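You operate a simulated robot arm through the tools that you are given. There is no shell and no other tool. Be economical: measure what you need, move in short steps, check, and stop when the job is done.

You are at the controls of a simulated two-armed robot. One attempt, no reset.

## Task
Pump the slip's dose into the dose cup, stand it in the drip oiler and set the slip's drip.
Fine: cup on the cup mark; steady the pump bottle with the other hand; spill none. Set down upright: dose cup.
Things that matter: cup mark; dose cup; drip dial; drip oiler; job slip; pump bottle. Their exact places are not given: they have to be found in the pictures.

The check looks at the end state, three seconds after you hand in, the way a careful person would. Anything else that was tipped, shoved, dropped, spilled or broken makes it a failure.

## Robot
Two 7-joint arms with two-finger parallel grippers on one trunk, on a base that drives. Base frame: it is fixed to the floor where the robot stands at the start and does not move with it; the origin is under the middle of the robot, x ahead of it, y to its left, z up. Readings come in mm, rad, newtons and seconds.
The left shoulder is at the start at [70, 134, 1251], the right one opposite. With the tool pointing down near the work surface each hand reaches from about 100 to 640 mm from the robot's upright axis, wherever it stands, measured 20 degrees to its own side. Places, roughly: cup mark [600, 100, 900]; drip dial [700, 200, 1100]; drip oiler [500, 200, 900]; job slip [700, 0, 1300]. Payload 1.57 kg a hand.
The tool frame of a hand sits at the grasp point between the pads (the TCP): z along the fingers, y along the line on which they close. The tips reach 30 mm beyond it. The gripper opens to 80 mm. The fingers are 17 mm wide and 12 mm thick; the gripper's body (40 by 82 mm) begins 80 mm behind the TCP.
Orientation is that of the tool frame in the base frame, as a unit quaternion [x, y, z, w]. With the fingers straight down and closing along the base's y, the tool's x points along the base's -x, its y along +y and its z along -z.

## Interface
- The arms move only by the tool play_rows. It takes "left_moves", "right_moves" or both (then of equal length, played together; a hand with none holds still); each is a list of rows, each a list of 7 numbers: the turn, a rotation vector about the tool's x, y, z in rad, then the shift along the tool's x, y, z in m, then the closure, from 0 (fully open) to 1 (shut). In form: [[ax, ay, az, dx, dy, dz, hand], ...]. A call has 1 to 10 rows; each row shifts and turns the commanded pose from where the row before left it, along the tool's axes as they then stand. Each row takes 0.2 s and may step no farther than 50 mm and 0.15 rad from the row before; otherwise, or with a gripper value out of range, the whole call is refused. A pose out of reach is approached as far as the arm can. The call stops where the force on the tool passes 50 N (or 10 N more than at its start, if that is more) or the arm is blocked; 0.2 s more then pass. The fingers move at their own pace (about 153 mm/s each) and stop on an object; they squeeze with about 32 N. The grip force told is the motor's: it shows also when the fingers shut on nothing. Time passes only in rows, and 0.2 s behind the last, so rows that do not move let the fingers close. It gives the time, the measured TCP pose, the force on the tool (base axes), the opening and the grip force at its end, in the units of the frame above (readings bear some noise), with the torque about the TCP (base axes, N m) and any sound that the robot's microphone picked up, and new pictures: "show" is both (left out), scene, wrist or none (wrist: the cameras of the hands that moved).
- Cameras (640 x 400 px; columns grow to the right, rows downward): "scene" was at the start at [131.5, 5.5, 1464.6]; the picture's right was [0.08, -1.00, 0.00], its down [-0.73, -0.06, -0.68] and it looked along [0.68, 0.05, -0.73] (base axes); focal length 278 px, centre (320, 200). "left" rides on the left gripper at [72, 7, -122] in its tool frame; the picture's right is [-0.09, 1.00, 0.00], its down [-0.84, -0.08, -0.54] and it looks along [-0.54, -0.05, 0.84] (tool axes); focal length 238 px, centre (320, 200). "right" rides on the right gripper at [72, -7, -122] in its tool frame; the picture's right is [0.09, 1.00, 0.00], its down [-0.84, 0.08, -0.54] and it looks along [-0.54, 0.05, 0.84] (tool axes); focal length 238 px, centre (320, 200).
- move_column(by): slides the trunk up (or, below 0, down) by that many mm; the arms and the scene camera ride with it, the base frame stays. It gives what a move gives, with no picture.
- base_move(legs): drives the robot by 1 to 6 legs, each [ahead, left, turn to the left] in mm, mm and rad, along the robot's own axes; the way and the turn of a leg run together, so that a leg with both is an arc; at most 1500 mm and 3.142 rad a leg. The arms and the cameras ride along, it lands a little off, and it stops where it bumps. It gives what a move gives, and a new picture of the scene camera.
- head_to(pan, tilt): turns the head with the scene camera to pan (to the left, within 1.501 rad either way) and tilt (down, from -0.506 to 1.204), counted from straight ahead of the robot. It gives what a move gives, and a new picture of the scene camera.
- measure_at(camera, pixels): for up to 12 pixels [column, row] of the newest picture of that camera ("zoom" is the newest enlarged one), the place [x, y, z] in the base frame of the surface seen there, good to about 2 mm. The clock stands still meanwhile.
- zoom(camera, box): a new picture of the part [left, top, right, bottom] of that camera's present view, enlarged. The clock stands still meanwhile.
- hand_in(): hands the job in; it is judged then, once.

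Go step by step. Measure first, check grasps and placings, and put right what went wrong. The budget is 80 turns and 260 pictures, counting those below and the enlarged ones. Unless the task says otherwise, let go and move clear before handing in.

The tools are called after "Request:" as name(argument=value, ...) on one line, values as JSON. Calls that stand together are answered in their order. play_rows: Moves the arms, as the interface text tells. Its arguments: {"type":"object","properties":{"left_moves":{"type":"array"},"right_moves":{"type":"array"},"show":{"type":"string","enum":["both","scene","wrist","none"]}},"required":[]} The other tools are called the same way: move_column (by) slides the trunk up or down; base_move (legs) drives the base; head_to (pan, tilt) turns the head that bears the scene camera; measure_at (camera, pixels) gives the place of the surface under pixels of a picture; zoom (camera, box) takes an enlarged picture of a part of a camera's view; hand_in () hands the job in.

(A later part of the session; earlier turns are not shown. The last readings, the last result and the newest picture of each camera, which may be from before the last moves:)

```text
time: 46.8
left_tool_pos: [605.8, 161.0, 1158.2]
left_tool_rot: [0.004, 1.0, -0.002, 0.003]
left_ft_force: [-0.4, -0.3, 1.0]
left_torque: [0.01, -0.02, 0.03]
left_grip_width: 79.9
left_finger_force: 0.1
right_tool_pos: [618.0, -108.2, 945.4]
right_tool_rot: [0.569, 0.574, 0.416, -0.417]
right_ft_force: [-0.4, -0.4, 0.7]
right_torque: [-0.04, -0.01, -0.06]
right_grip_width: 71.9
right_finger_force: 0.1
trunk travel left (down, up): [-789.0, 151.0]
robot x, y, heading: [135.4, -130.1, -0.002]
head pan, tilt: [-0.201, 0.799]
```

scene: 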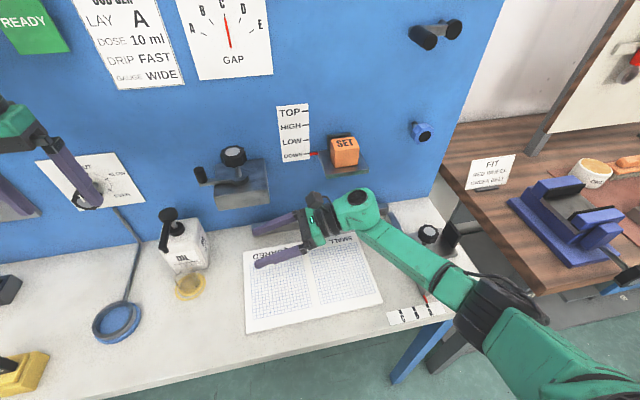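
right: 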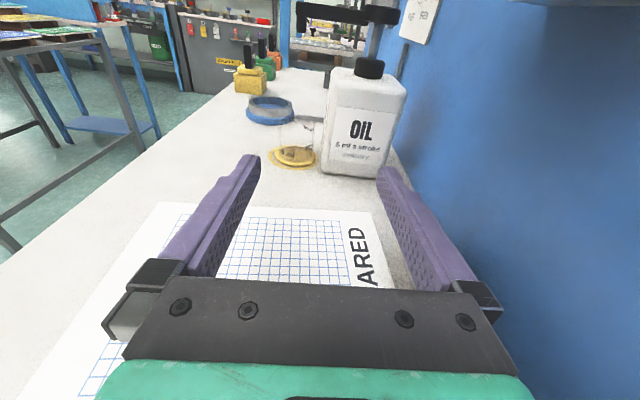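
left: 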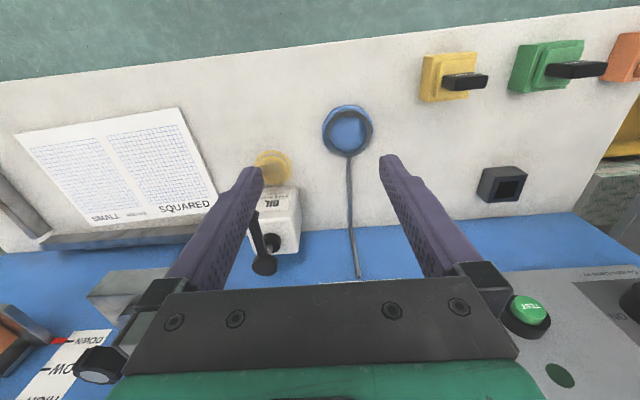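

Elevation is 18°. I lower to z≈900 first, then check clearances before going in under the fixture.

Request:
play_rows(right_moves=[[0, 0, 0, -0.0215, 0, 0.007, 0.1], [0, 0, 0, -0.0215, 0, 0.007, 0.1], [0, 0, 0, 0, 0.016, 0, 0.1], [0, 0, 0, 0, 0, 0, 0.1]], show="both")

Request:
zoom(camera="scene", box=[140, 130, 440, 310])

```text
time: 47.8
left_tool_pos: [608.7, 160.9, 1157.1]
left_tool_rot: [0.004, 1.0, -0.002, 0.001]
left_ft_force: [-0.9, -0.5, 0.9]
left_torque: [0.01, 0.02, -0.01]
left_grip_width: 80.1
left_finger_force: 0.0
right_tool_pos: [637.3, -107.7, 899.5]
right_tool_rot: [0.57, 0.573, 0.416, -0.417]
right_ft_force: [-0.6, 0.0, 0.5]
right_torque: [0.0, 0.01, -0.02]
right_grip_width: 72.0
right_finger_force: 0.0
trunk travel left (down, up): [-789.0, 151.0]
robot x, y, heading: [134.5, -129.3, -0.012]
head pan, tilt: [-0.201, 0.799]
```

scene: 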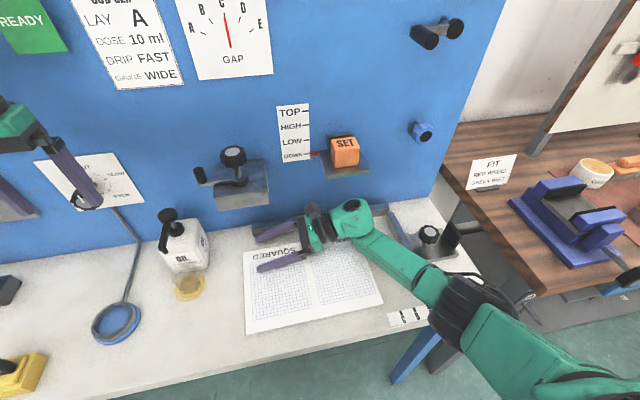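
right: 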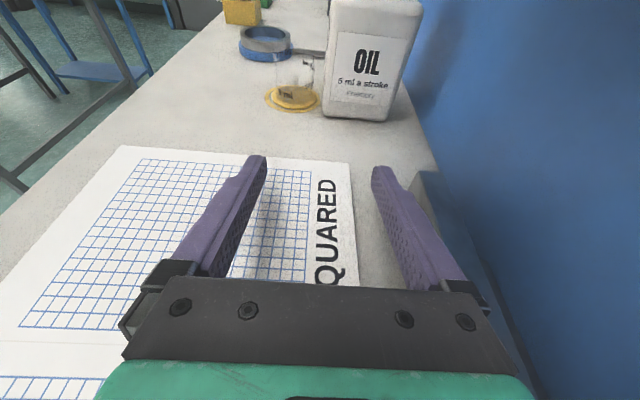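

```text
2.13 times, centred on (290, 220) of scene
```

zoom: 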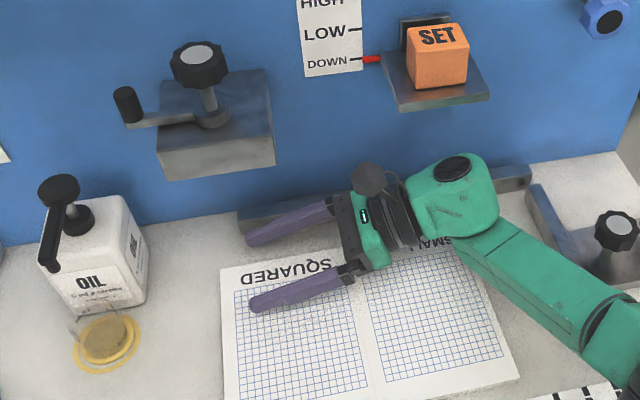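

No contact at z 899.5. To keep clear of the back rail I first move left until the tips are near y 15, then forward to x 669.

Request:
play_rows(right_moves=[[0, 0, 0, 0.0097, 0, 0.0301, 0.1], [0, 0, 0, 0.0097, 0, 0.0301, 0.1], [0, 0, 0, 0.0097, 0, 0.0301, 0.1], [0, 0, 0, 0, 0, 0, 0.1]], show="wrist")

Request:
play_rows(right_moves=[[0, 0, 0, 0, 0.012, 0, 0.1], [0, 0, 0, 0, 0.012, 0, 0.1], [0, 0, 0, 0, 0.008, 0, 0.1], [0, 0, 0, 0, 0, 0, 0.1]], show="both")

```text
time: 48.8
left_tool_pos: [608.6, 161.0, 1157.5]
left_tool_rot: [0.004, 1.0, -0.003, 0.0]
left_ft_force: [0.7, 0.2, 0.5]
left_torque: [-0.01, -0.02, 0.01]
left_grip_width: 79.9
left_finger_force: 0.0
right_tool_pos: [636.7, -11.5, 897.0]
right_tool_rot: [0.57, 0.572, 0.416, -0.417]
right_ft_force: [-0.6, 0.0, -0.3]
right_torque: [-0.02, 0.02, 0.02]
right_grip_width: 72.1
right_finger_force: 0.1
trunk travel left (down, up): [-789.0, 151.0]
robot x, y, heading: [133.0, -127.6, -0.005]
head pan, tilt: [-0.201, 0.799]
```

right: 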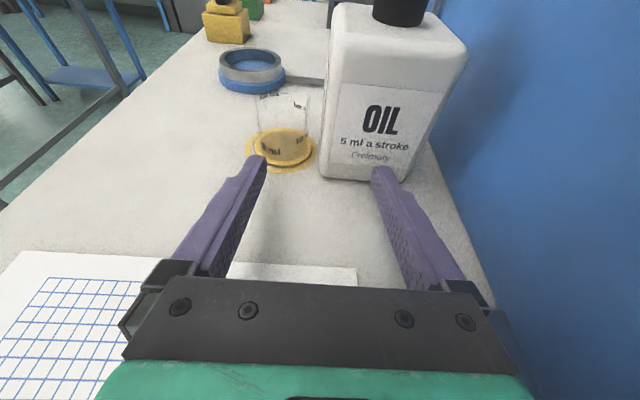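

```text
time: 49.4
left_tool_pos: [600.1, 160.1, 1160.9]
left_tool_rot: [0.004, 1.0, -0.001, 0.004]
left_ft_force: [-0.2, 0.4, 0.4]
left_torque: [0.02, 0.02, 0.01]
left_grip_width: 80.0
left_finger_force: 0.1
right_tool_pos: [646.2, -11.9, 894.6]
right_tool_rot: [0.564, 0.583, 0.412, -0.415]
right_ft_force: [-26.5, 0.6, -0.5]
right_torque: [-0.02, -3.65, -2.61]
right_grip_width: 71.9
right_finger_force: 0.0
right hand out of reach, approached as far as the arm can: row 3
trunk travel left (down, up): [-789.0, 151.0]
robot x, y, heading: [134.3, -128.6, -0.005]
head pan, tilt: [-0.201, 0.799]
stopped in row 3 (right hand): the force on the tool passed its limit (the readings are from after the stop); the commanded pose is now the measured one
```

scene: 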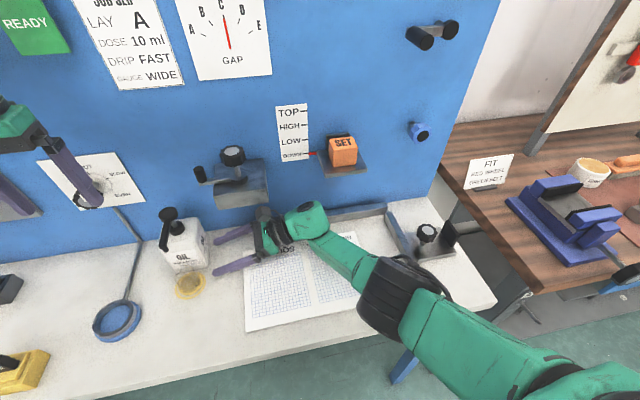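
right: 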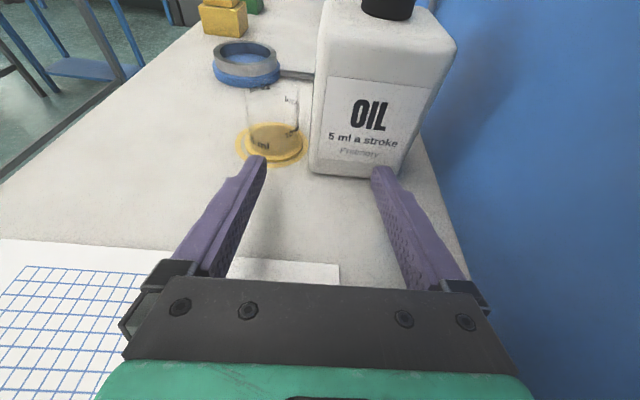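

The wrist camera bumped the fixture (contact about 138 mm above TCP, y −110), so this route is too tight. New plan: the left hand steadies the bottle from the front, leaning back over the spout and gripping only the top of the bottle's sides, and the right hand presses from above. First I back the right hand out.

Request:
play_rows(right_moves=[[0, 0, 0, 0, -0.02, 0, 0.1], [0, 0, 0, -0.0097, -0.005, -0.0301, 0.1], [0, 0, 0, -0.0097, 0, -0.0301, 0.1], [0, 0, 0, -0.0097, -0.01, -0.0301, 0], [0, 0, 0, 0.02, -0.03, 0, 0], [0, 0, 0, 0.035, -0.03, 0, 0], [0, 0, 0, 0.035, -0.03, -0.02, 0], [0, 0, 0, 0.035, 0, -0.02, 0], [0, 0, 0, 0.035, 0, -0.02, 0]], show="scene")

```text
refused: row 7 steps farther than a row can; nothing moved
```

Request:
play_rows(right_moves=[[0, 0, 0, 0, -0.02, 0, 0.1], [0, 0, 0, -0.0097, -0.005, -0.0301, 0.1], [0, 0, 0, -0.0097, 0, -0.0301, 0.1], [0, 0, 0, -0.0097, -0.01, -0.0301, 0], [0, 0, 0, 0.02, -0.03, 0, 0], [0, 0, 0, 0.035, -0.03, 0, 0], [0, 0, 0, 0.035, -0.03, 0, 0], [0, 0, 0, 0.035, 0, -0.02, 0], [0, 0, 0, 0.035, 0, -0.02, 0]], show="scene")

Request:
play_rows(right_moves=[[0, -0.139, 0, 0, 0, 0, 0], [0, -0.139, 0, 0, 0, 0, 0], [0, -0.139, 0, 0, 0, 0, 0], [0, -0.139, 0, 0, 0, 0, 0], [0, -0.139, 0, 0, 0, 0, 0], [0, -0.139, 0, 0, 0, 0, 0], [0, -0.139, 0, 0, 0, 0, 0], [0, -0.139, 0, 0, 0, 0, 0], [0, -0.139, 0, 0, 0, 0, 0]], show="both")

```text
time: 51.4
left_tool_pos: [608.4, 161.6, 1155.9]
left_tool_rot: [0.005, 1.0, -0.002, 0.001]
left_ft_force: [0.1, 0.2, -0.2]
left_torque: [0.01, 0.02, -0.03]
left_grip_width: 80.2
left_finger_force: 0.0
right_tool_pos: [528.0, -94.9, 1056.6]
right_tool_rot: [0.57, 0.578, 0.41, -0.416]
right_ft_force: [-0.1, -0.6, 0.6]
right_torque: [0.02, -0.04, 0.02]
right_grip_width: 80.2
right_finger_force: 0.0
trunk travel left (down, up): [-789.0, 151.0]
robot x, y, heading: [131.9, -130.0, -0.008]
head pan, tilt: [-0.201, 0.799]
```

scene: 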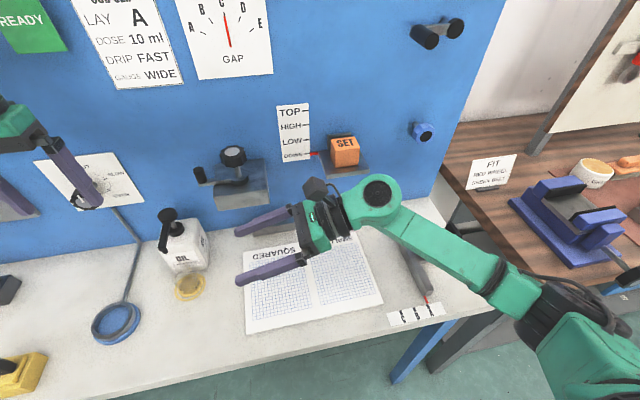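

```text
time: 53.4
left_tool_pos: [609.8, 161.4, 1156.7]
left_tool_rot: [0.004, 1.0, -0.003, 0.0]
left_ft_force: [0.5, 0.5, -0.7]
left_torque: [0.02, -0.02, 0.01]
left_grip_width: 80.1
left_finger_force: 0.0
right_tool_pos: [530.0, -95.7, 1055.9]
right_tool_rot: [0.702, 0.712, 0.0, 0.002]
right_ft_force: [0.0, -0.3, -0.6]
right_torque: [-0.03, -0.05, 0.01]
right_grip_width: 80.0
right_finger_force: 0.0
trunk travel left (down, up): [-789.0, 151.0]
robot x, y, heading: [132.2, -130.6, -0.004]
head pan, tilt: [-0.201, 0.799]
```

scene: 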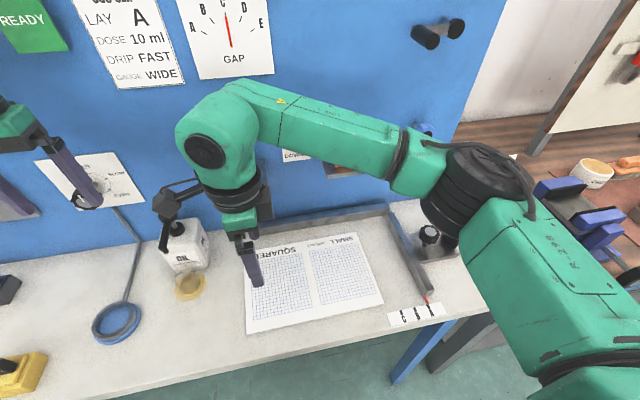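
right: 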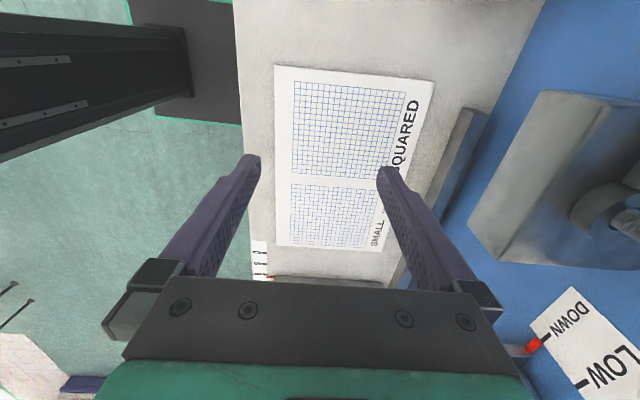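

The right hand is vertical and clear. I shift the base 60 mm left, then lean the left hand 30° while moving the right hand a little to the right.

Request:
base_move(legs=[[0, 60, 0]])

Request:
play_rows(left_moves=[[0, -0.131, 0, 0, 0, 0, 0], [0, -0.131, 0, 0, 0, 0, 0], [0, -0.131, 0, 0, 0, 0, 0], [0, -0.131, 0, 0, 0, 0, 0], [0, 0, 0, 0, 0, 0, 0]], right_moves=[[0, 0, 0, -0.025, 0, -0.01, 0], [0, 0, 0, -0.025, 0, -0.01, 0], [0, 0, 0, -0.025, 0, -0.01, 0], [0, 0, 0, -0.025, 0, -0.01, 0], [0, 0, 0, 0, 0, 0, 0]], show="none")

Request:
head_to(pan=0.15, tilt=0.75)

Request:
zoom(camera="scene", box=[200, 150, 360, 310])

```text
time: 54.4
left_tool_pos: [608.8, 212.6, 1158.5]
left_tool_rot: [0.006, 1.0, 0.001, 0.001]
left_ft_force: [-0.1, -0.8, 0.5]
left_torque: [0.05, -0.02, 0.03]
left_grip_width: 80.2
left_finger_force: 0.0
right_tool_pos: [530.7, -42.9, 1055.9]
right_tool_rot: [0.703, 0.711, 0.003, -0.001]
right_ft_force: [-0.2, -0.4, 0.7]
right_torque: [0.01, 0.01, -0.01]
right_grip_width: 79.9
right_finger_force: 0.0
trunk travel left (down, up): [-789.0, 151.0]
robot x, y, heading: [132.8, -71.1, -0.007]
head pan, tilt: [-0.201, 0.799]
```

scene: 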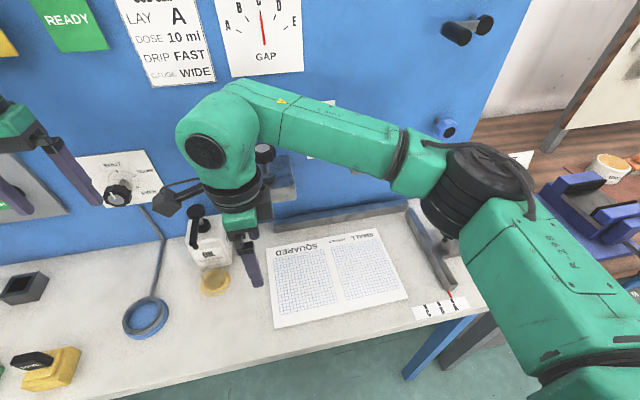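

```text
time: 55.6
left_tool_pos: [610.2, 217.9, 1157.6]
left_tool_rot: [0.005, 0.965, -0.004, 0.261]
left_ft_force: [0.1, 0.2, -0.6]
left_torque: [-0.01, 0.0, 0.01]
left_grip_width: 79.9
left_finger_force: 0.1
right_tool_pos: [532.4, -137.9, 1097.7]
right_tool_rot: [0.703, 0.711, 0.0, 0.002]
right_ft_force: [-0.2, 0.0, -0.4]
right_torque: [0.01, 0.0, -0.03]
right_grip_width: 79.9
right_finger_force: 0.1
trunk travel left (down, up): [-789.0, 151.0]
robot x, y, heading: [134.6, -70.3, -0.01]
head pan, tilt: [-0.201, 0.799]
```

```text
time: 56.4
left_tool_pos: [609.3, 218.3, 1156.1]
left_tool_rot: [0.005, 0.966, -0.003, 0.259]
left_ft_force: [-0.1, -0.4, 0.0]
left_torque: [0.01, -0.04, 0.03]
left_grip_width: 80.1
left_finger_force: 0.1
right_tool_pos: [532.5, -137.3, 1096.8]
right_tool_rot: [0.703, 0.711, 0.001, 0.001]
right_ft_force: [-0.1, 0.5, 0.1]
right_torque: [0.0, -0.02, 0.04]
right_grip_width: 80.0
right_finger_force: 0.1
trunk travel left (down, up): [-789.0, 151.0]
robot x, y, heading: [132.0, -73.4, -0.011]
head pan, tilt: [0.15, 0.75]
```

scene: 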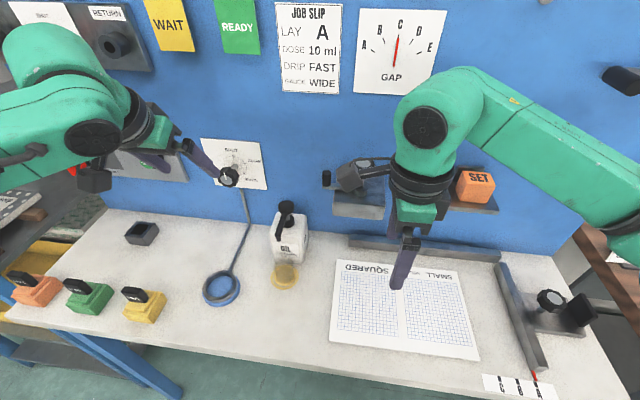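

```text
2.50 times, centred on (280, 230) of scene
```

zoom: 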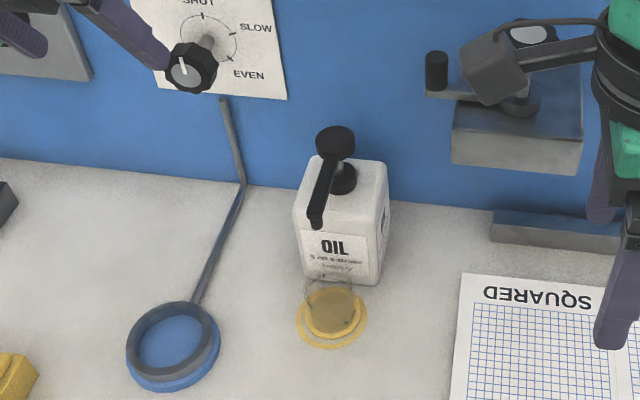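

Left hand leans 30°. I move it to a pre-grasp above and in front of the bottle, about (603,69,1046).

Request:
play_rows(left_moves=[[0, 0, 0, 0.012, -0.0298, 0.0185, 0], [0, 0, 0, 0.012, -0.0298, 0.0185, 0], [0, 0, 0, 0.012, -0.0298, 0.0185, 0], [0, 0, 0, 0.012, -0.0298, 0.0185, 0], [0, 0, 0, 0.012, -0.0298, 0.0185, 0], [0, 0, 0, 0, 0, 0, 0]], show="both")

Request:
measure_at(camera="left", pixels=[[300, 200], [320, 200], [340, 200], [320, 160], [320, 230], [320, 260], [290, 180], [350, 180]])

```text
time: 57.8
left_tool_pos: [601.7, 69.1, 1048.9]
left_tool_rot: [0.005, 0.966, -0.003, 0.259]
left_ft_force: [-0.3, 0.5, -0.7]
left_torque: [-0.01, 0.01, 0.0]
left_grip_width: 79.8
left_finger_force: 0.0
right_tool_pos: [532.7, -135.8, 1096.8]
right_tool_rot: [0.703, 0.711, 0.0, 0.002]
right_ft_force: [-0.3, -0.1, 0.6]
right_torque: [0.0, -0.02, 0.01]
right_grip_width: 79.9
right_finger_force: 0.0
trunk travel left (down, up): [-789.0, 151.0]
robot x, y, heading: [134.2, -69.2, -0.01]
head pan, tilt: [0.15, 0.75]
```

scene: 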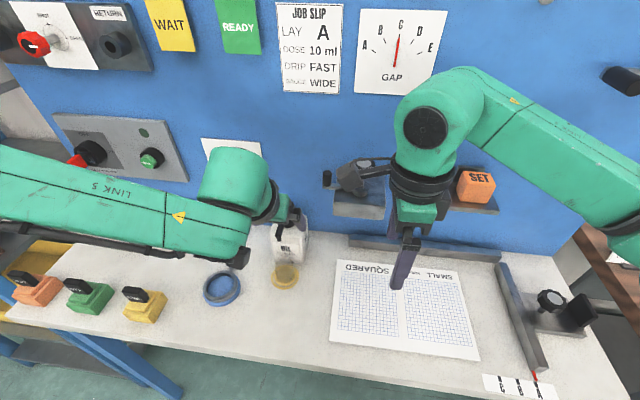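
left: 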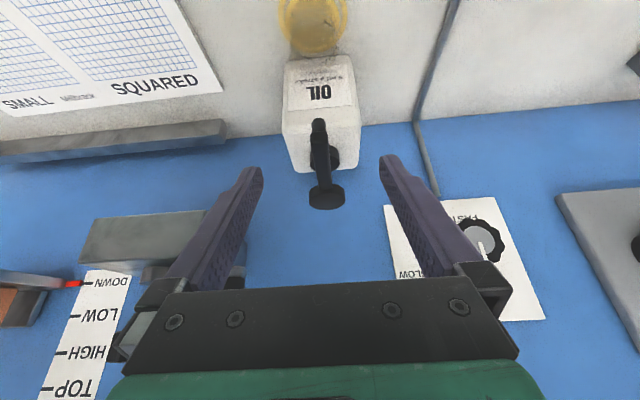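

```text
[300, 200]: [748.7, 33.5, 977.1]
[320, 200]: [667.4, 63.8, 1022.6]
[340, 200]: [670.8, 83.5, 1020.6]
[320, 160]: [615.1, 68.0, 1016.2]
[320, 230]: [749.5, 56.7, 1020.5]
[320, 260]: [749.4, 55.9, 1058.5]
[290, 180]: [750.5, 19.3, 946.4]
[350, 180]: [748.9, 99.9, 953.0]
```

The bottle is centred between the fingers (cols 283–361). I descend along the finger axis toward (648,70,972), stopping short for a look.

Request:
play_rows(left_moves=[[0, 0, 0, -0.0016, 0.001, 0.02, 0], [0, 0, 0, 0, 0, 0.02, 0], [0, 0, 0, 0, 0, 0.02, 0], [0, 0, 0, 0, 0, 0.015, 0], [0, 0, 0, 0, 0, 0, 0]], show="both")

Request:
zoom(camera="scene", box=[220, 160, 340, 310])

Request:
zoom(camera="left", box=[180, 0, 460, 300])

```text
time: 59.0
left_tool_pos: [642.7, 71.2, 983.3]
left_tool_rot: [0.005, 0.966, -0.003, 0.26]
left_ft_force: [-0.3, -1.0, -0.4]
left_torque: [0.0, 0.01, 0.02]
left_grip_width: 79.8
left_finger_force: 0.1
right_tool_pos: [531.9, -137.1, 1096.9]
right_tool_rot: [0.704, 0.711, 0.0, 0.001]
right_ft_force: [0.1, -0.2, 0.3]
right_torque: [0.0, -0.03, 0.02]
right_grip_width: 80.1
right_finger_force: 0.1
trunk travel left (down, up): [-789.0, 151.0]
robot x, y, heading: [137.2, -67.9, -0.007]
head pan, tilt: [0.15, 0.75]
```

scene: 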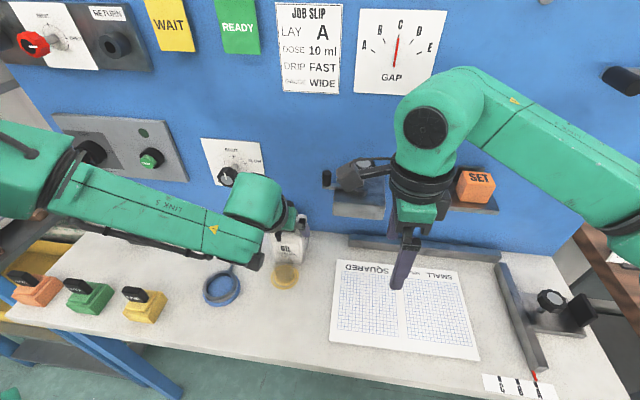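
left: 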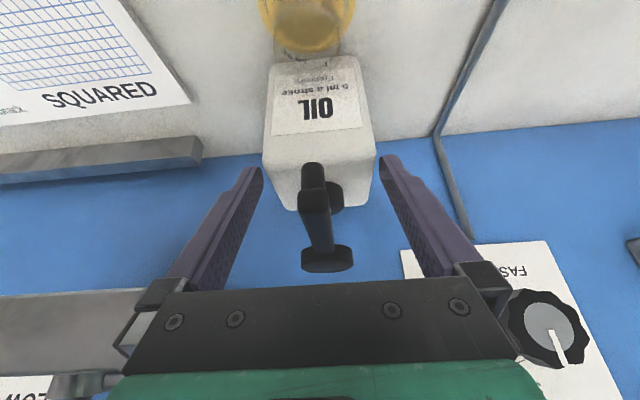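

```text
2.67 times, centred on (280, 235) of scene
```

zoom: 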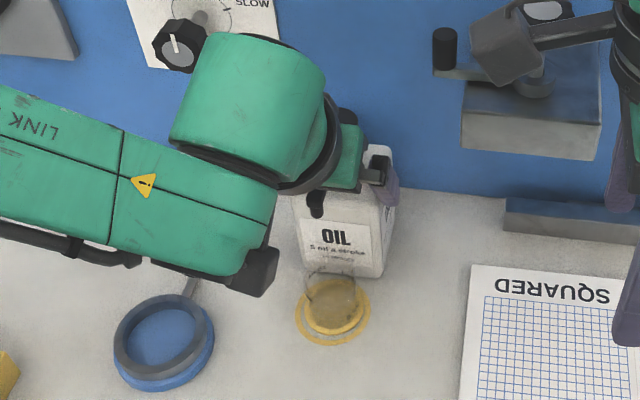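

```text
1.33 times, centred on (320, 150) of left
```

zoom: 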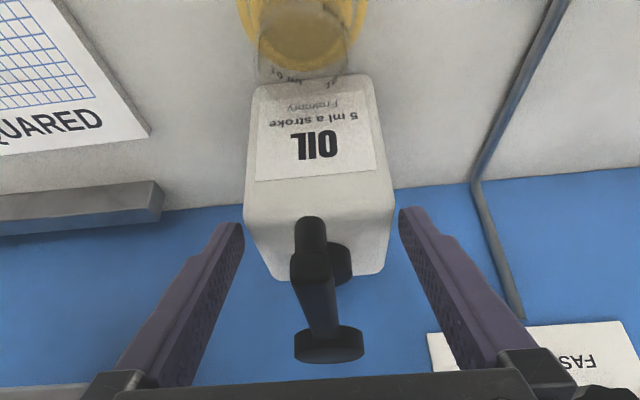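

Everything lines up. I go the last 13 mm and close on the bottle's sides.

Request:
play_rows(left_moves=[[0, 0, 0, 0, -0.0005, 0.013, 0], [0, 0, 0, 0, 0, 0, 0], [0, 0, 0, 0, 0, 0, 0.15], [0, 0, 0, 0, 0, 0, 0.3], [0, 0, 0, 0, 0, 0, 0.5], [0, 0, 0, 0, 0, 0, 0.5]], show="both")

Request:
zoom(camera="scene", box=[220, 160, 340, 310])

```text
time: 60.4
left_tool_pos: [648.9, 69.7, 970.8]
left_tool_rot: [0.004, 0.966, -0.002, 0.259]
left_ft_force: [0.5, -0.2, -0.1]
left_torque: [0.19, -0.12, 0.02]
left_grip_width: 74.4
left_finger_force: 32.0
right_tool_pos: [532.5, -136.8, 1096.3]
right_tool_rot: [0.703, 0.711, 0.0, 0.0]
right_ft_force: [0.7, -0.5, -0.3]
right_torque: [0.04, 0.0, 0.0]
right_grip_width: 80.2
right_finger_force: 0.2
trunk travel left (down, up): [-789.0, 151.0]
robot x, y, heading: [135.5, -71.0, -0.012]
head pan, tilt: [0.15, 0.75]
```

scene: 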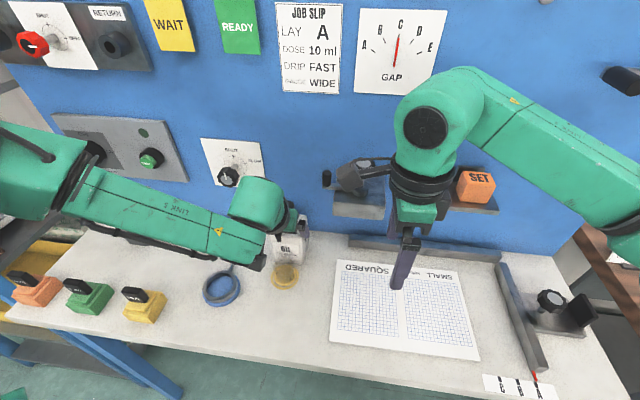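
left: 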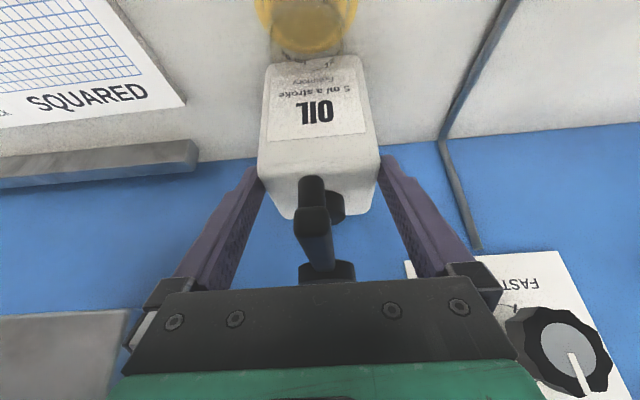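

```text
2.67 times, centred on (280, 235) of scene
```

zoom: 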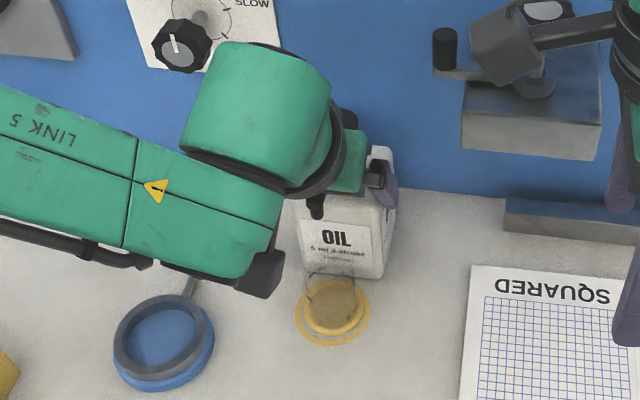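

Bottle is gripped (74.4 mm, 32 N) and not moved. Now the right hand: close fingers, rise to z≈1205, then travel over the pump head at (669,70).

Request:
play_rows(right_moves=[[0, 0, 0, 0, 0, -0.036, 0.5], [0, 0, 0, 0, 0, -0.036, 1], [0, 0, 0, 0, 0, -0.036, 1], [0, 0, 0, 0.0345, 0.0228, 0, 1], [0, 0, 0, 0.0345, 0.0228, 0, 1], [0, 0, 0, 0.0345, 0.0228, 0, 1], [0, 0, 0, 0.0345, 0.0228, 0, 1], [0, 0, 0, 0, 0, 0, 1]], show="both")

```text
time: 62.2
left_tool_pos: [649.3, 68.8, 971.2]
left_tool_rot: [0.005, 0.966, -0.003, 0.26]
left_ft_force: [0.4, 0.8, 0.0]
left_torque: [-0.04, -0.05, 0.09]
left_grip_width: 74.6
left_finger_force: 32.6
right_tool_pos: [624.5, -2.1, 1205.9]
right_tool_rot: [0.702, 0.712, 0.003, 0.002]
right_ft_force: [0.7, -0.4, 0.6]
right_torque: [0.03, 0.02, 0.01]
right_grip_width: 0.0
right_finger_force: 21.3
trunk travel left (down, up): [-789.0, 151.0]
robot x, y, heading: [136.5, -74.6, -0.013]
head pan, tilt: [0.15, 0.75]
```

scene: 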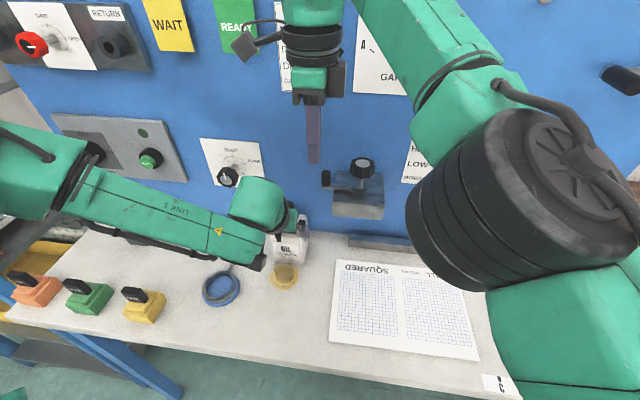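
right: 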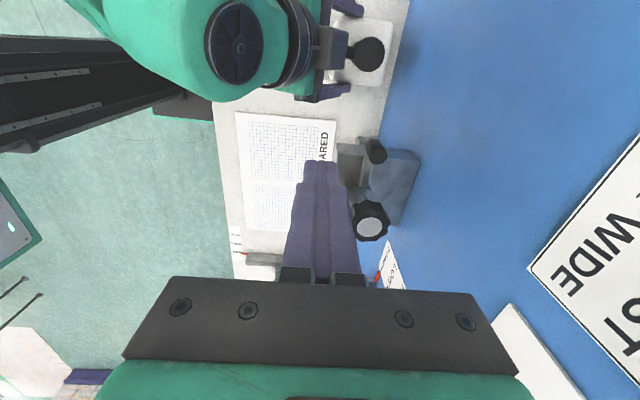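

Right camera shows the pump head at (367,53) clear of the left hand. I measure it and continue over it.

Request:
measure_at(camera="right", pixels=[[367, 53], [355, 53], [379, 53], [367, 42], [367, 64]])

Request:
play_rows(right_moves=[[0, 0, 0, 0.036, 0.0225, 0, 1], [0, 0, 0, 0.036, 0.0225, 0, 1], [0, 0, 0, 0, 0, 0.03, 1], [0, 0, 0, 0, 0, 0, 1]], show="both")

```text
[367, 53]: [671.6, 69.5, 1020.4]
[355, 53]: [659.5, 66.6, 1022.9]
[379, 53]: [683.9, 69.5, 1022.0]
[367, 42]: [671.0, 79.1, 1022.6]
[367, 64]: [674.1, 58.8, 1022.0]
```

```text
time: 63.2
left_tool_pos: [648.6, 69.9, 971.3]
left_tool_rot: [0.005, 0.966, -0.003, 0.259]
left_ft_force: [0.9, -0.5, -0.6]
left_torque: [-0.01, 0.11, 0.02]
left_grip_width: 74.6
left_finger_force: 32.5
right_tool_pos: [626.7, -0.4, 1168.6]
right_tool_rot: [0.703, 0.711, 0.0, 0.0]
right_ft_force: [-0.1, 0.1, -0.4]
right_torque: [0.0, 0.0, 0.04]
right_grip_width: 0.2
right_finger_force: 20.6
right hand out of reach, approached as far as the arm can: row 1, 2
trunk travel left (down, up): [-789.0, 151.0]
robot x, y, heading: [135.2, -70.4, -0.009]
head pan, tilt: [0.15, 0.75]
```

scene: 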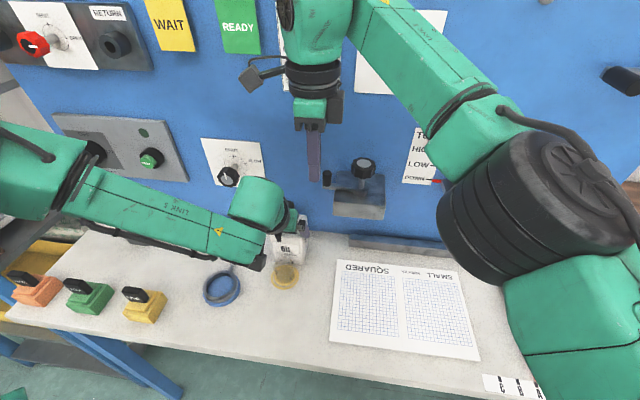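
right: 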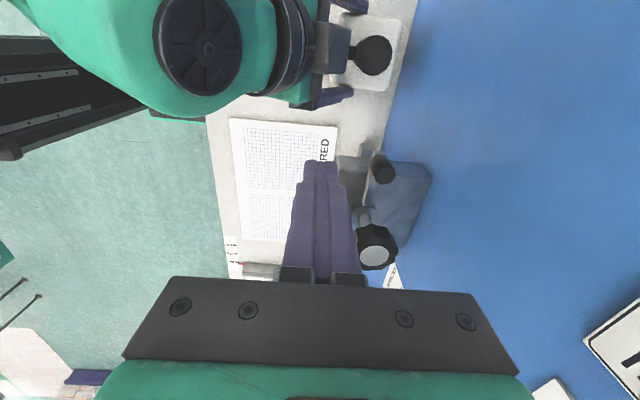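

The right wrist cannot get that far left, so I lean the right hand 0.5 rad with its fingers pointing left-down, which keeps the wrist further right.

Request:
play_rows(right_moves=[[0, 0.125, 0, 0, 0, 0, 1], [0, 0.125, 0, 0, 0, 0, 1], [0, 0.125, 0, 0, 0, 0, 1], [0, 0.125, 0, 0, 0, 0, 1], [0, 0, 0, 0.02, 0.02, 0.012, 1], [0, 0, 0, 0.02, 0.02, 0.012, 1], [0, 0, 0, 0, 0, 0, 1]], show="both")

```text
time: 64.8
left_tool_pos: [649.1, 68.9, 971.5]
left_tool_rot: [0.004, 0.966, -0.001, 0.259]
left_ft_force: [0.5, -0.3, -0.5]
left_torque: [0.04, 0.1, -0.02]
left_grip_width: 74.5
left_finger_force: 32.0
right_tool_pos: [664.5, 48.5, 1170.1]
right_tool_rot: [0.681, 0.689, 0.175, -0.176]
right_ft_force: [0.0, 0.4, 0.2]
right_torque: [0.05, 0.02, 0.01]
right_grip_width: 0.0
right_finger_force: 21.3
trunk travel left (down, up): [-789.0, 151.0]
robot x, y, heading: [133.9, -70.7, -0.01]
head pan, tilt: [0.15, 0.75]
```

scene: 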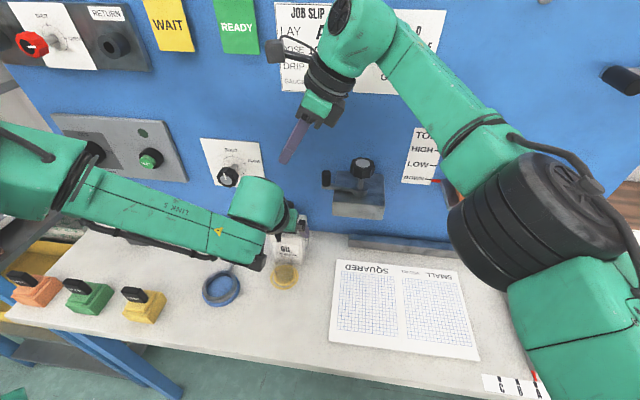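
right: 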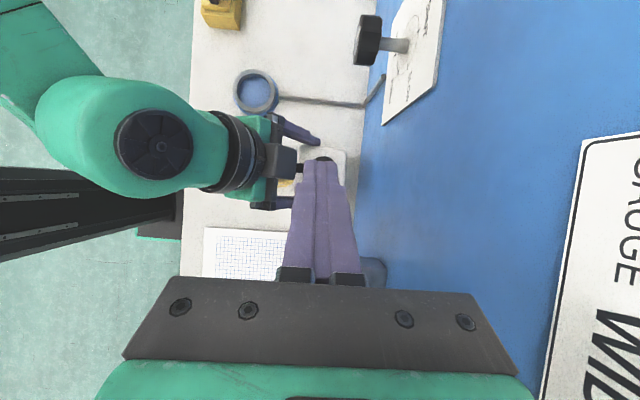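

Reachable now: TCP (664,48,1170). I descend to about (670,63,1075), just above the pump head.

Request:
play_rows(right_moves=[[0, 0, 0, -0.0082, 0.0015, 0.0226, 1], [0, 0, 0, -0.0082, 0.0015, 0.0226, 1], [0, 0, 0, -0.0082, 0.0015, 0.0226, 1], [0, 0, 0, -0.0082, 0.0015, 0.0226, 1], [0, 0, 0, 0, 0, 0, 1]], show="both")

Request:
zoom(camera="scene", box=[220, 140, 380, 300])

Request:
zoom(camera="right", box=[230, 80, 410, 240])

```text
time: 66.0
left_tool_pos: [648.8, 69.5, 970.0]
left_tool_rot: [0.005, 0.966, -0.002, 0.26]
left_ft_force: [-0.8, -0.2, -0.4]
left_torque: [0.05, 0.02, 0.02]
left_grip_width: 75.1
left_finger_force: 31.8
right_tool_pos: [671.5, 63.9, 1072.1]
right_tool_rot: [0.681, 0.69, 0.175, -0.175]
right_ft_force: [0.1, 0.3, 0.2]
right_torque: [-0.01, 0.02, 0.01]
right_grip_width: 0.0
right_finger_force: 21.5
trunk travel left (down, up): [-789.0, 151.0]
robot x, y, heading: [134.1, -68.2, -0.015]
head pan, tilt: [0.15, 0.75]
```

scene: 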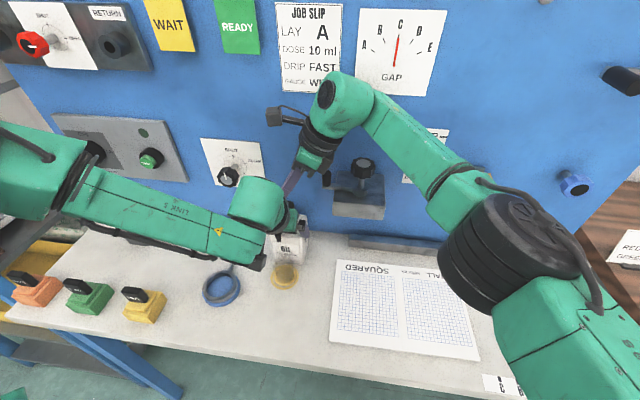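
right: 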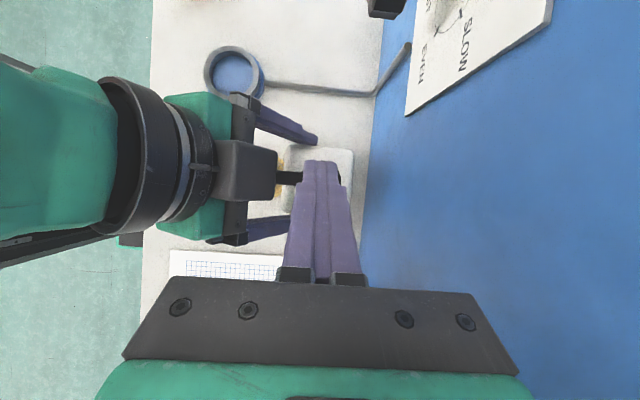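

```text
2.50 times, centred on (300, 220) of scene
```

zoom: 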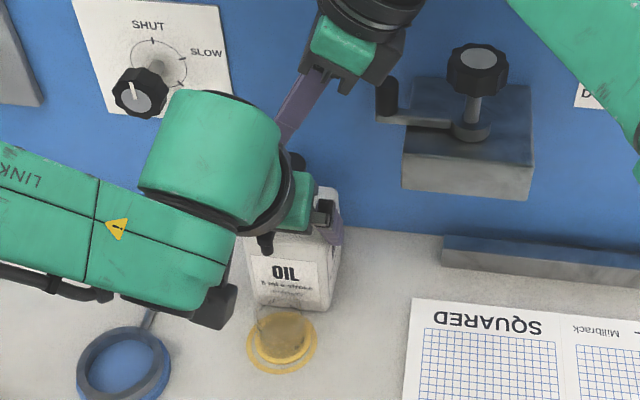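

```text
2.50 times, centred on (320, 160) of right
```

zoom: 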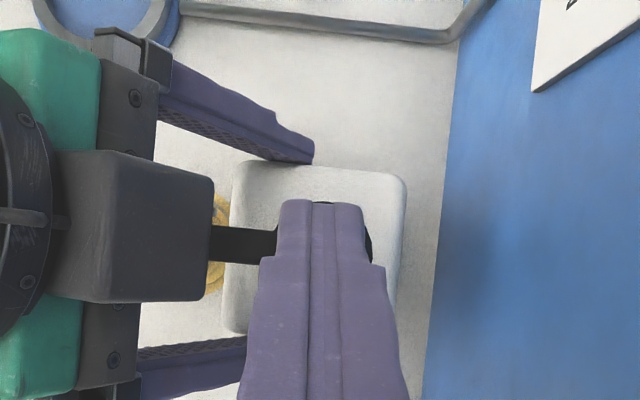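

The tip is centred over the pump head. I descend straight down 17 mm to near contact.

Request:
play_rows(right_moves=[[0, 0, 0, -0.0024, 0, 0.0044, 1], [0, 0, 0, -0.0024, 0, 0.0044, 1], [0, 0, 0, -0.0024, 0, 0.0044, 1], [0, 0, 0, -0.0012, 0, 0.0022, 1], [0, 0, 0, 0, 0, 0, 1]], show="none")

Request:
zoom(camera="scene", box=[240, 160, 340, 300])

```text
time: 67.2
left_tool_pos: [646.2, 67.4, 973.0]
left_tool_rot: [0.005, 0.965, -0.003, 0.262]
left_ft_force: [0.3, -0.4, -5.1]
left_torque: [0.02, 0.12, 0.01]
left_grip_width: 74.7
left_finger_force: 32.4
right_tool_pos: [668.2, 62.6, 1058.5]
right_tool_rot: [0.679, 0.69, 0.176, -0.176]
right_ft_force: [5.3, -1.3, 32.6]
right_torque: [-2.36, -0.13, 0.47]
right_grip_width: 0.0
right_finger_force: 21.9
trunk travel left (down, up): [-789.0, 151.0]
robot x, y, heading: [135.6, -72.5, -0.01]
head pan, tilt: [0.15, 0.75]
```

```text
2.86 times, centred on (290, 230) of scene
```

zoom: 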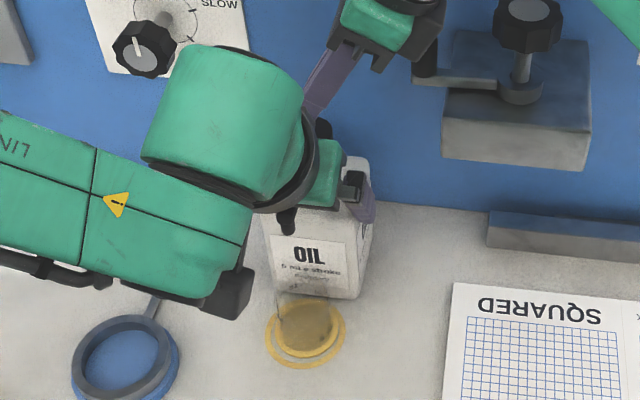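

The reaction is off-centre (about y −10): the right gripper body is resting on the fixture's lever, not the pump. I lift off at once.

Request:
play_rows(right_moves=[[0, 0, 0, 0.0072, 0, -0.0132, 1], [0, 0, 0, 0.0072, 0, -0.0132, 1], [0, 0, 0, 0, 0, 0, 1]], show="scene")

Request:
zoom(camera="scene", box=[240, 140, 400, 300])

Request:
measure_at(camera="scene", pixels=[[327, 174], [326, 182], [347, 187], [362, 162], [338, 210], [380, 213], [331, 172]])

```text
time: 68.0
left_tool_pos: [648.7, 69.2, 970.9]
left_tool_rot: [0.005, 0.966, -0.003, 0.26]
left_ft_force: [-0.4, 0.0, -1.9]
left_torque: [0.15, 0.03, 0.0]
left_grip_width: 74.5
left_finger_force: 32.5
right_tool_pos: [668.9, 61.0, 1087.0]
right_tool_rot: [0.681, 0.69, 0.173, -0.175]
right_ft_force: [-0.7, -0.3, -0.1]
right_torque: [0.03, 0.0, 0.01]
right_grip_width: 0.0
right_finger_force: 21.4
trunk travel left (down, up): [-789.0, 151.0]
robot x, y, heading: [136.9, -73.1, -0.007]
head pan, tilt: [0.15, 0.75]
```

scene: 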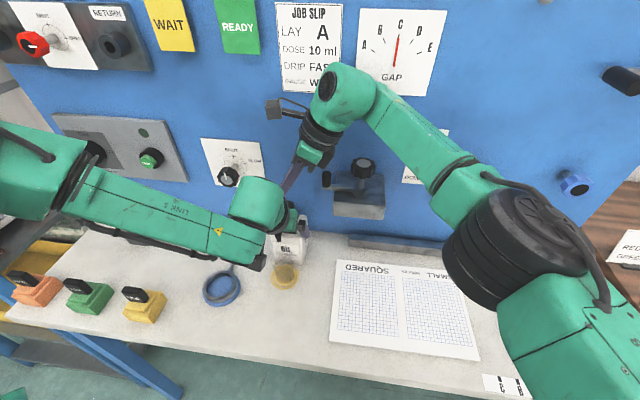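

```text
2.50 times, centred on (320, 220) of scene
```

zoom: 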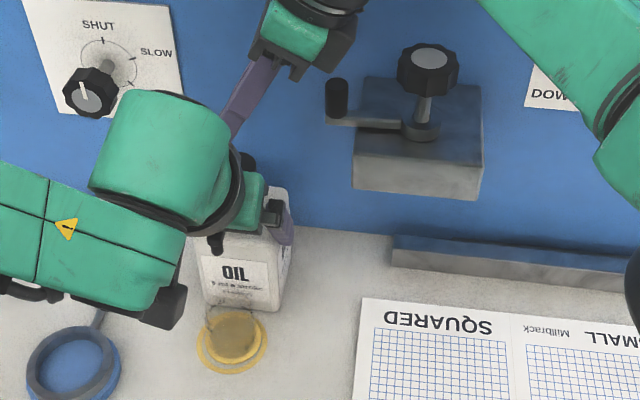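

```text
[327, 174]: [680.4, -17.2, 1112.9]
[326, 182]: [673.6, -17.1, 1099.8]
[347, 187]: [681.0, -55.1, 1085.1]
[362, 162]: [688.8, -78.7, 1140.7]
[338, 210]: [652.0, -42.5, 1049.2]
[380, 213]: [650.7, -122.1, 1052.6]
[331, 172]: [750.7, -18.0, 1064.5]
```

The lever looks untouched. The right hand must come in more upright (lean ≈0.2), which needs the base ~40 mm left and 30 mm ahead. I raise the right hand clear, then release the bottle and back the left hand off.

Request:
play_rows(right_moves=[[0, 0, 0, 0.017, 0, -0.031, 1], [0, 0, 0, 0.017, 0, -0.031, 1], [0, 0, 0, -0.02, -0.03, 0, 1], [0, -0.1, 0, -0.02, -0.03, 0, 1], [0, -0.1, 0, 0, -0.02, 0, 1], [0, -0.1, 0, 0, 0, 0, 1], [0, 0, 0, 0, 0, 0, 1]], show="none")

Request:
play_rows(left_moves=[[0, 0, 0, 0, 0, 0, 0.2], [0, 0, 0, 0, 0, 0, 0], [0, 0, 0, 0, 0, 0, 0], [0, 0, 0, 0, 0, -0.02, 0], [0, 0, 0, 0, 0, -0.03, 0], [0, 0, 0, 0, 0, -0.03, 0], [0, 0, 0, 0, 0, 0, 0]], show="wrist")

Request:
base_move(legs=[[30, 40, 0]])

```text
time: 69.6
left_tool_pos: [648.6, 70.1, 971.1]
left_tool_rot: [0.004, 0.966, -0.002, 0.259]
left_ft_force: [-1.8, 3.5, -3.5]
left_torque: [-0.17, -0.24, -0.19]
left_grip_width: 74.6
left_finger_force: 32.6
right_tool_pos: [588.0, 27.3, 1136.9]
right_tool_rot: [0.699, 0.708, 0.069, -0.07]
right_ft_force: [1.1, -2.1, 2.9]
right_torque: [-0.03, -0.02, -0.01]
right_grip_width: 0.0
right_finger_force: 21.3
trunk travel left (down, up): [-789.0, 151.0]
robot x, y, heading: [134.2, -72.3, -0.011]
head pan, tilt: [0.15, 0.75]
```

```text
time: 70.8
left_tool_pos: [623.9, 75.7, 1000.1]
left_tool_rot: [-0.001, 0.967, 0.004, 0.254]
left_ft_force: [0.5, -0.4, -0.6]
left_torque: [0.05, 0.01, 0.01]
left_grip_width: 80.2
left_finger_force: 0.1
right_tool_pos: [582.4, 31.0, 1143.5]
right_tool_rot: [0.694, 0.712, 0.074, -0.079]
right_ft_force: [-0.7, 0.5, 1.3]
right_torque: [-0.01, 0.03, -0.01]
right_grip_width: 0.1
right_finger_force: 21.6
trunk travel left (down, up): [-789.0, 151.0]
robot x, y, heading: [132.3, -69.6, -0.01]
head pan, tilt: [0.15, 0.75]
stopped in row 5 (right hand): the force on the tool passed its limit (the readings are from after the stop); the commanded pose is now the measured one
```

left: 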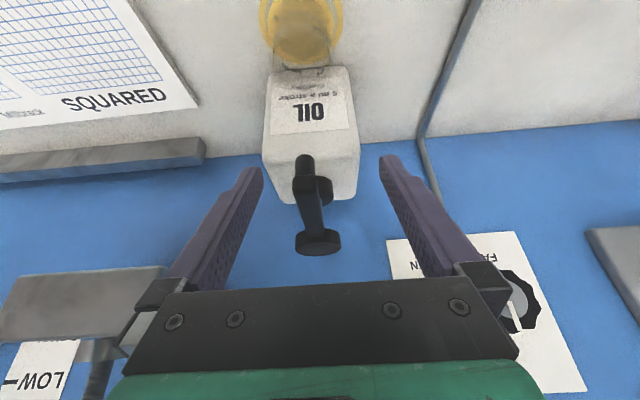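

```text
time: 71.7
left_tool_pos: [654.5, 111.2, 1001.3]
left_tool_rot: [0.0, 0.967, 0.006, 0.254]
left_ft_force: [0.1, 1.2, -1.0]
left_torque: [-0.01, 0.0, -0.01]
left_grip_width: 80.1
left_finger_force: 0.0
right_tool_pos: [612.0, 64.8, 1145.9]
right_tool_rot: [0.694, 0.712, 0.074, -0.079]
right_ft_force: [-1.5, -1.8, 2.3]
right_torque: [0.03, -0.01, -0.01]
right_grip_width: 0.0
right_finger_force: 20.9
trunk travel left (down, up): [-789.0, 151.0]
robot x, y, heading: [162.0, -32.4, -0.01]
head pan, tilt: [0.15, 0.75]
```

scene: 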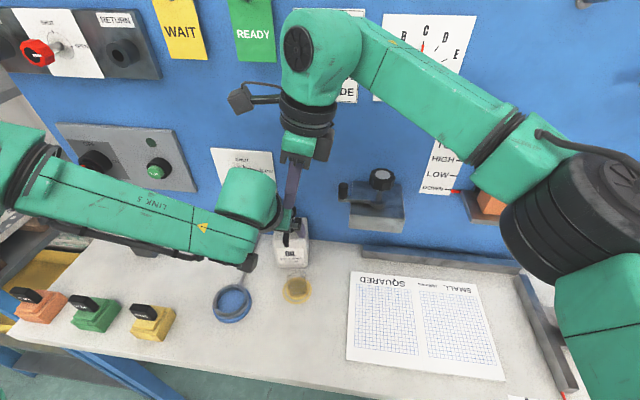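

The left hand bumped the right one while retreating and stayed near the pump when the base moved. I check the bottle and spout state right away.

Request:
zoom(camera="scene", box=[220, 160, 360, 310])

Request:
play_rows(left_moves=[[0, 0, 0, 0, 0, 0, 0]], right_moves=[[0, 0, 0, 0, 0, 0, 1]], show="wrist")

```text
2.67 times, centred on (290, 235) of scene
```

zoom: 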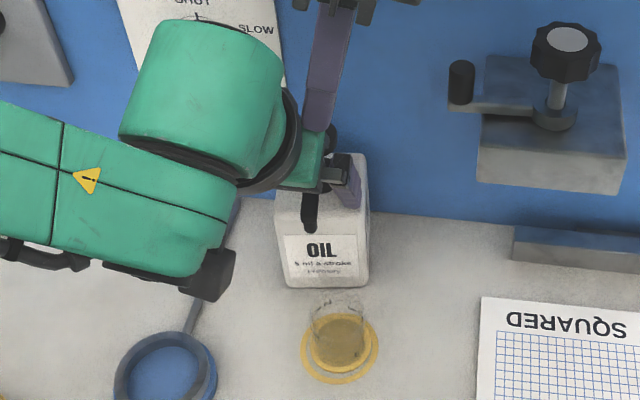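

```text
time: 72.1
left_tool_pos: [656.8, 114.8, 999.0]
left_tool_rot: [0.001, 0.968, 0.003, 0.252]
left_ft_force: [-0.2, 0.4, 0.2]
left_torque: [0.02, 0.01, 0.01]
left_grip_width: 80.0
left_finger_force: 0.1
right_tool_pos: [614.0, 69.4, 1143.9]
right_tool_rot: [0.695, 0.711, 0.073, -0.079]
right_ft_force: [-0.9, 0.1, -0.2]
right_torque: [0.0, -0.01, 0.01]
right_grip_width: 0.2
right_finger_force: 21.4
trunk travel left (down, up): [-789.0, 151.0]
robot x, y, heading: [166.8, -30.9, -0.011]
head pan, tilt: [0.15, 0.75]
```

right: 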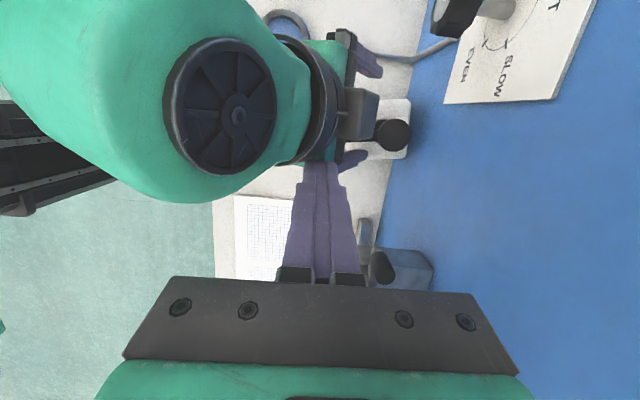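
left: 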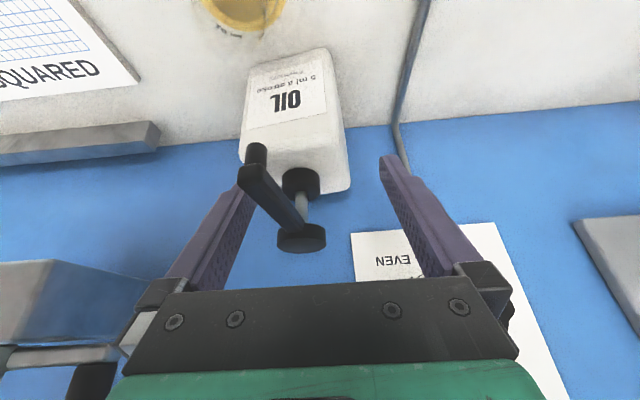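

I measure the bottle, head and spout to see whether anything shifted.

Request:
measure_at(camera="left", pixels=[[302, 240], [258, 160], [240, 150], [345, 180], [252, 75], [325, 52], [300, 180], [225, 28]])

Request:
measure_at(camera="scene", pixels=[[275, 265], [305, 266], [277, 250], [307, 240], [290, 245], [297, 293], [286, 243]])

```text
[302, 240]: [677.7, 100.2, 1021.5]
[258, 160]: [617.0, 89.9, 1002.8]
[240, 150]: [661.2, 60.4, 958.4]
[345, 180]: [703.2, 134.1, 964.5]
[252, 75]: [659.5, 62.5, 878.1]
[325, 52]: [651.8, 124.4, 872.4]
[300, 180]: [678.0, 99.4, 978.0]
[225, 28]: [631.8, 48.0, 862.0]
```

```text
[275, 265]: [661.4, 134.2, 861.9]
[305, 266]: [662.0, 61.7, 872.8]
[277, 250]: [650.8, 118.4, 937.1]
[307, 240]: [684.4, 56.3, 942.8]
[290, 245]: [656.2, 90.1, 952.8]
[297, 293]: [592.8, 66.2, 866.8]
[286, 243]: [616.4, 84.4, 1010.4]
```

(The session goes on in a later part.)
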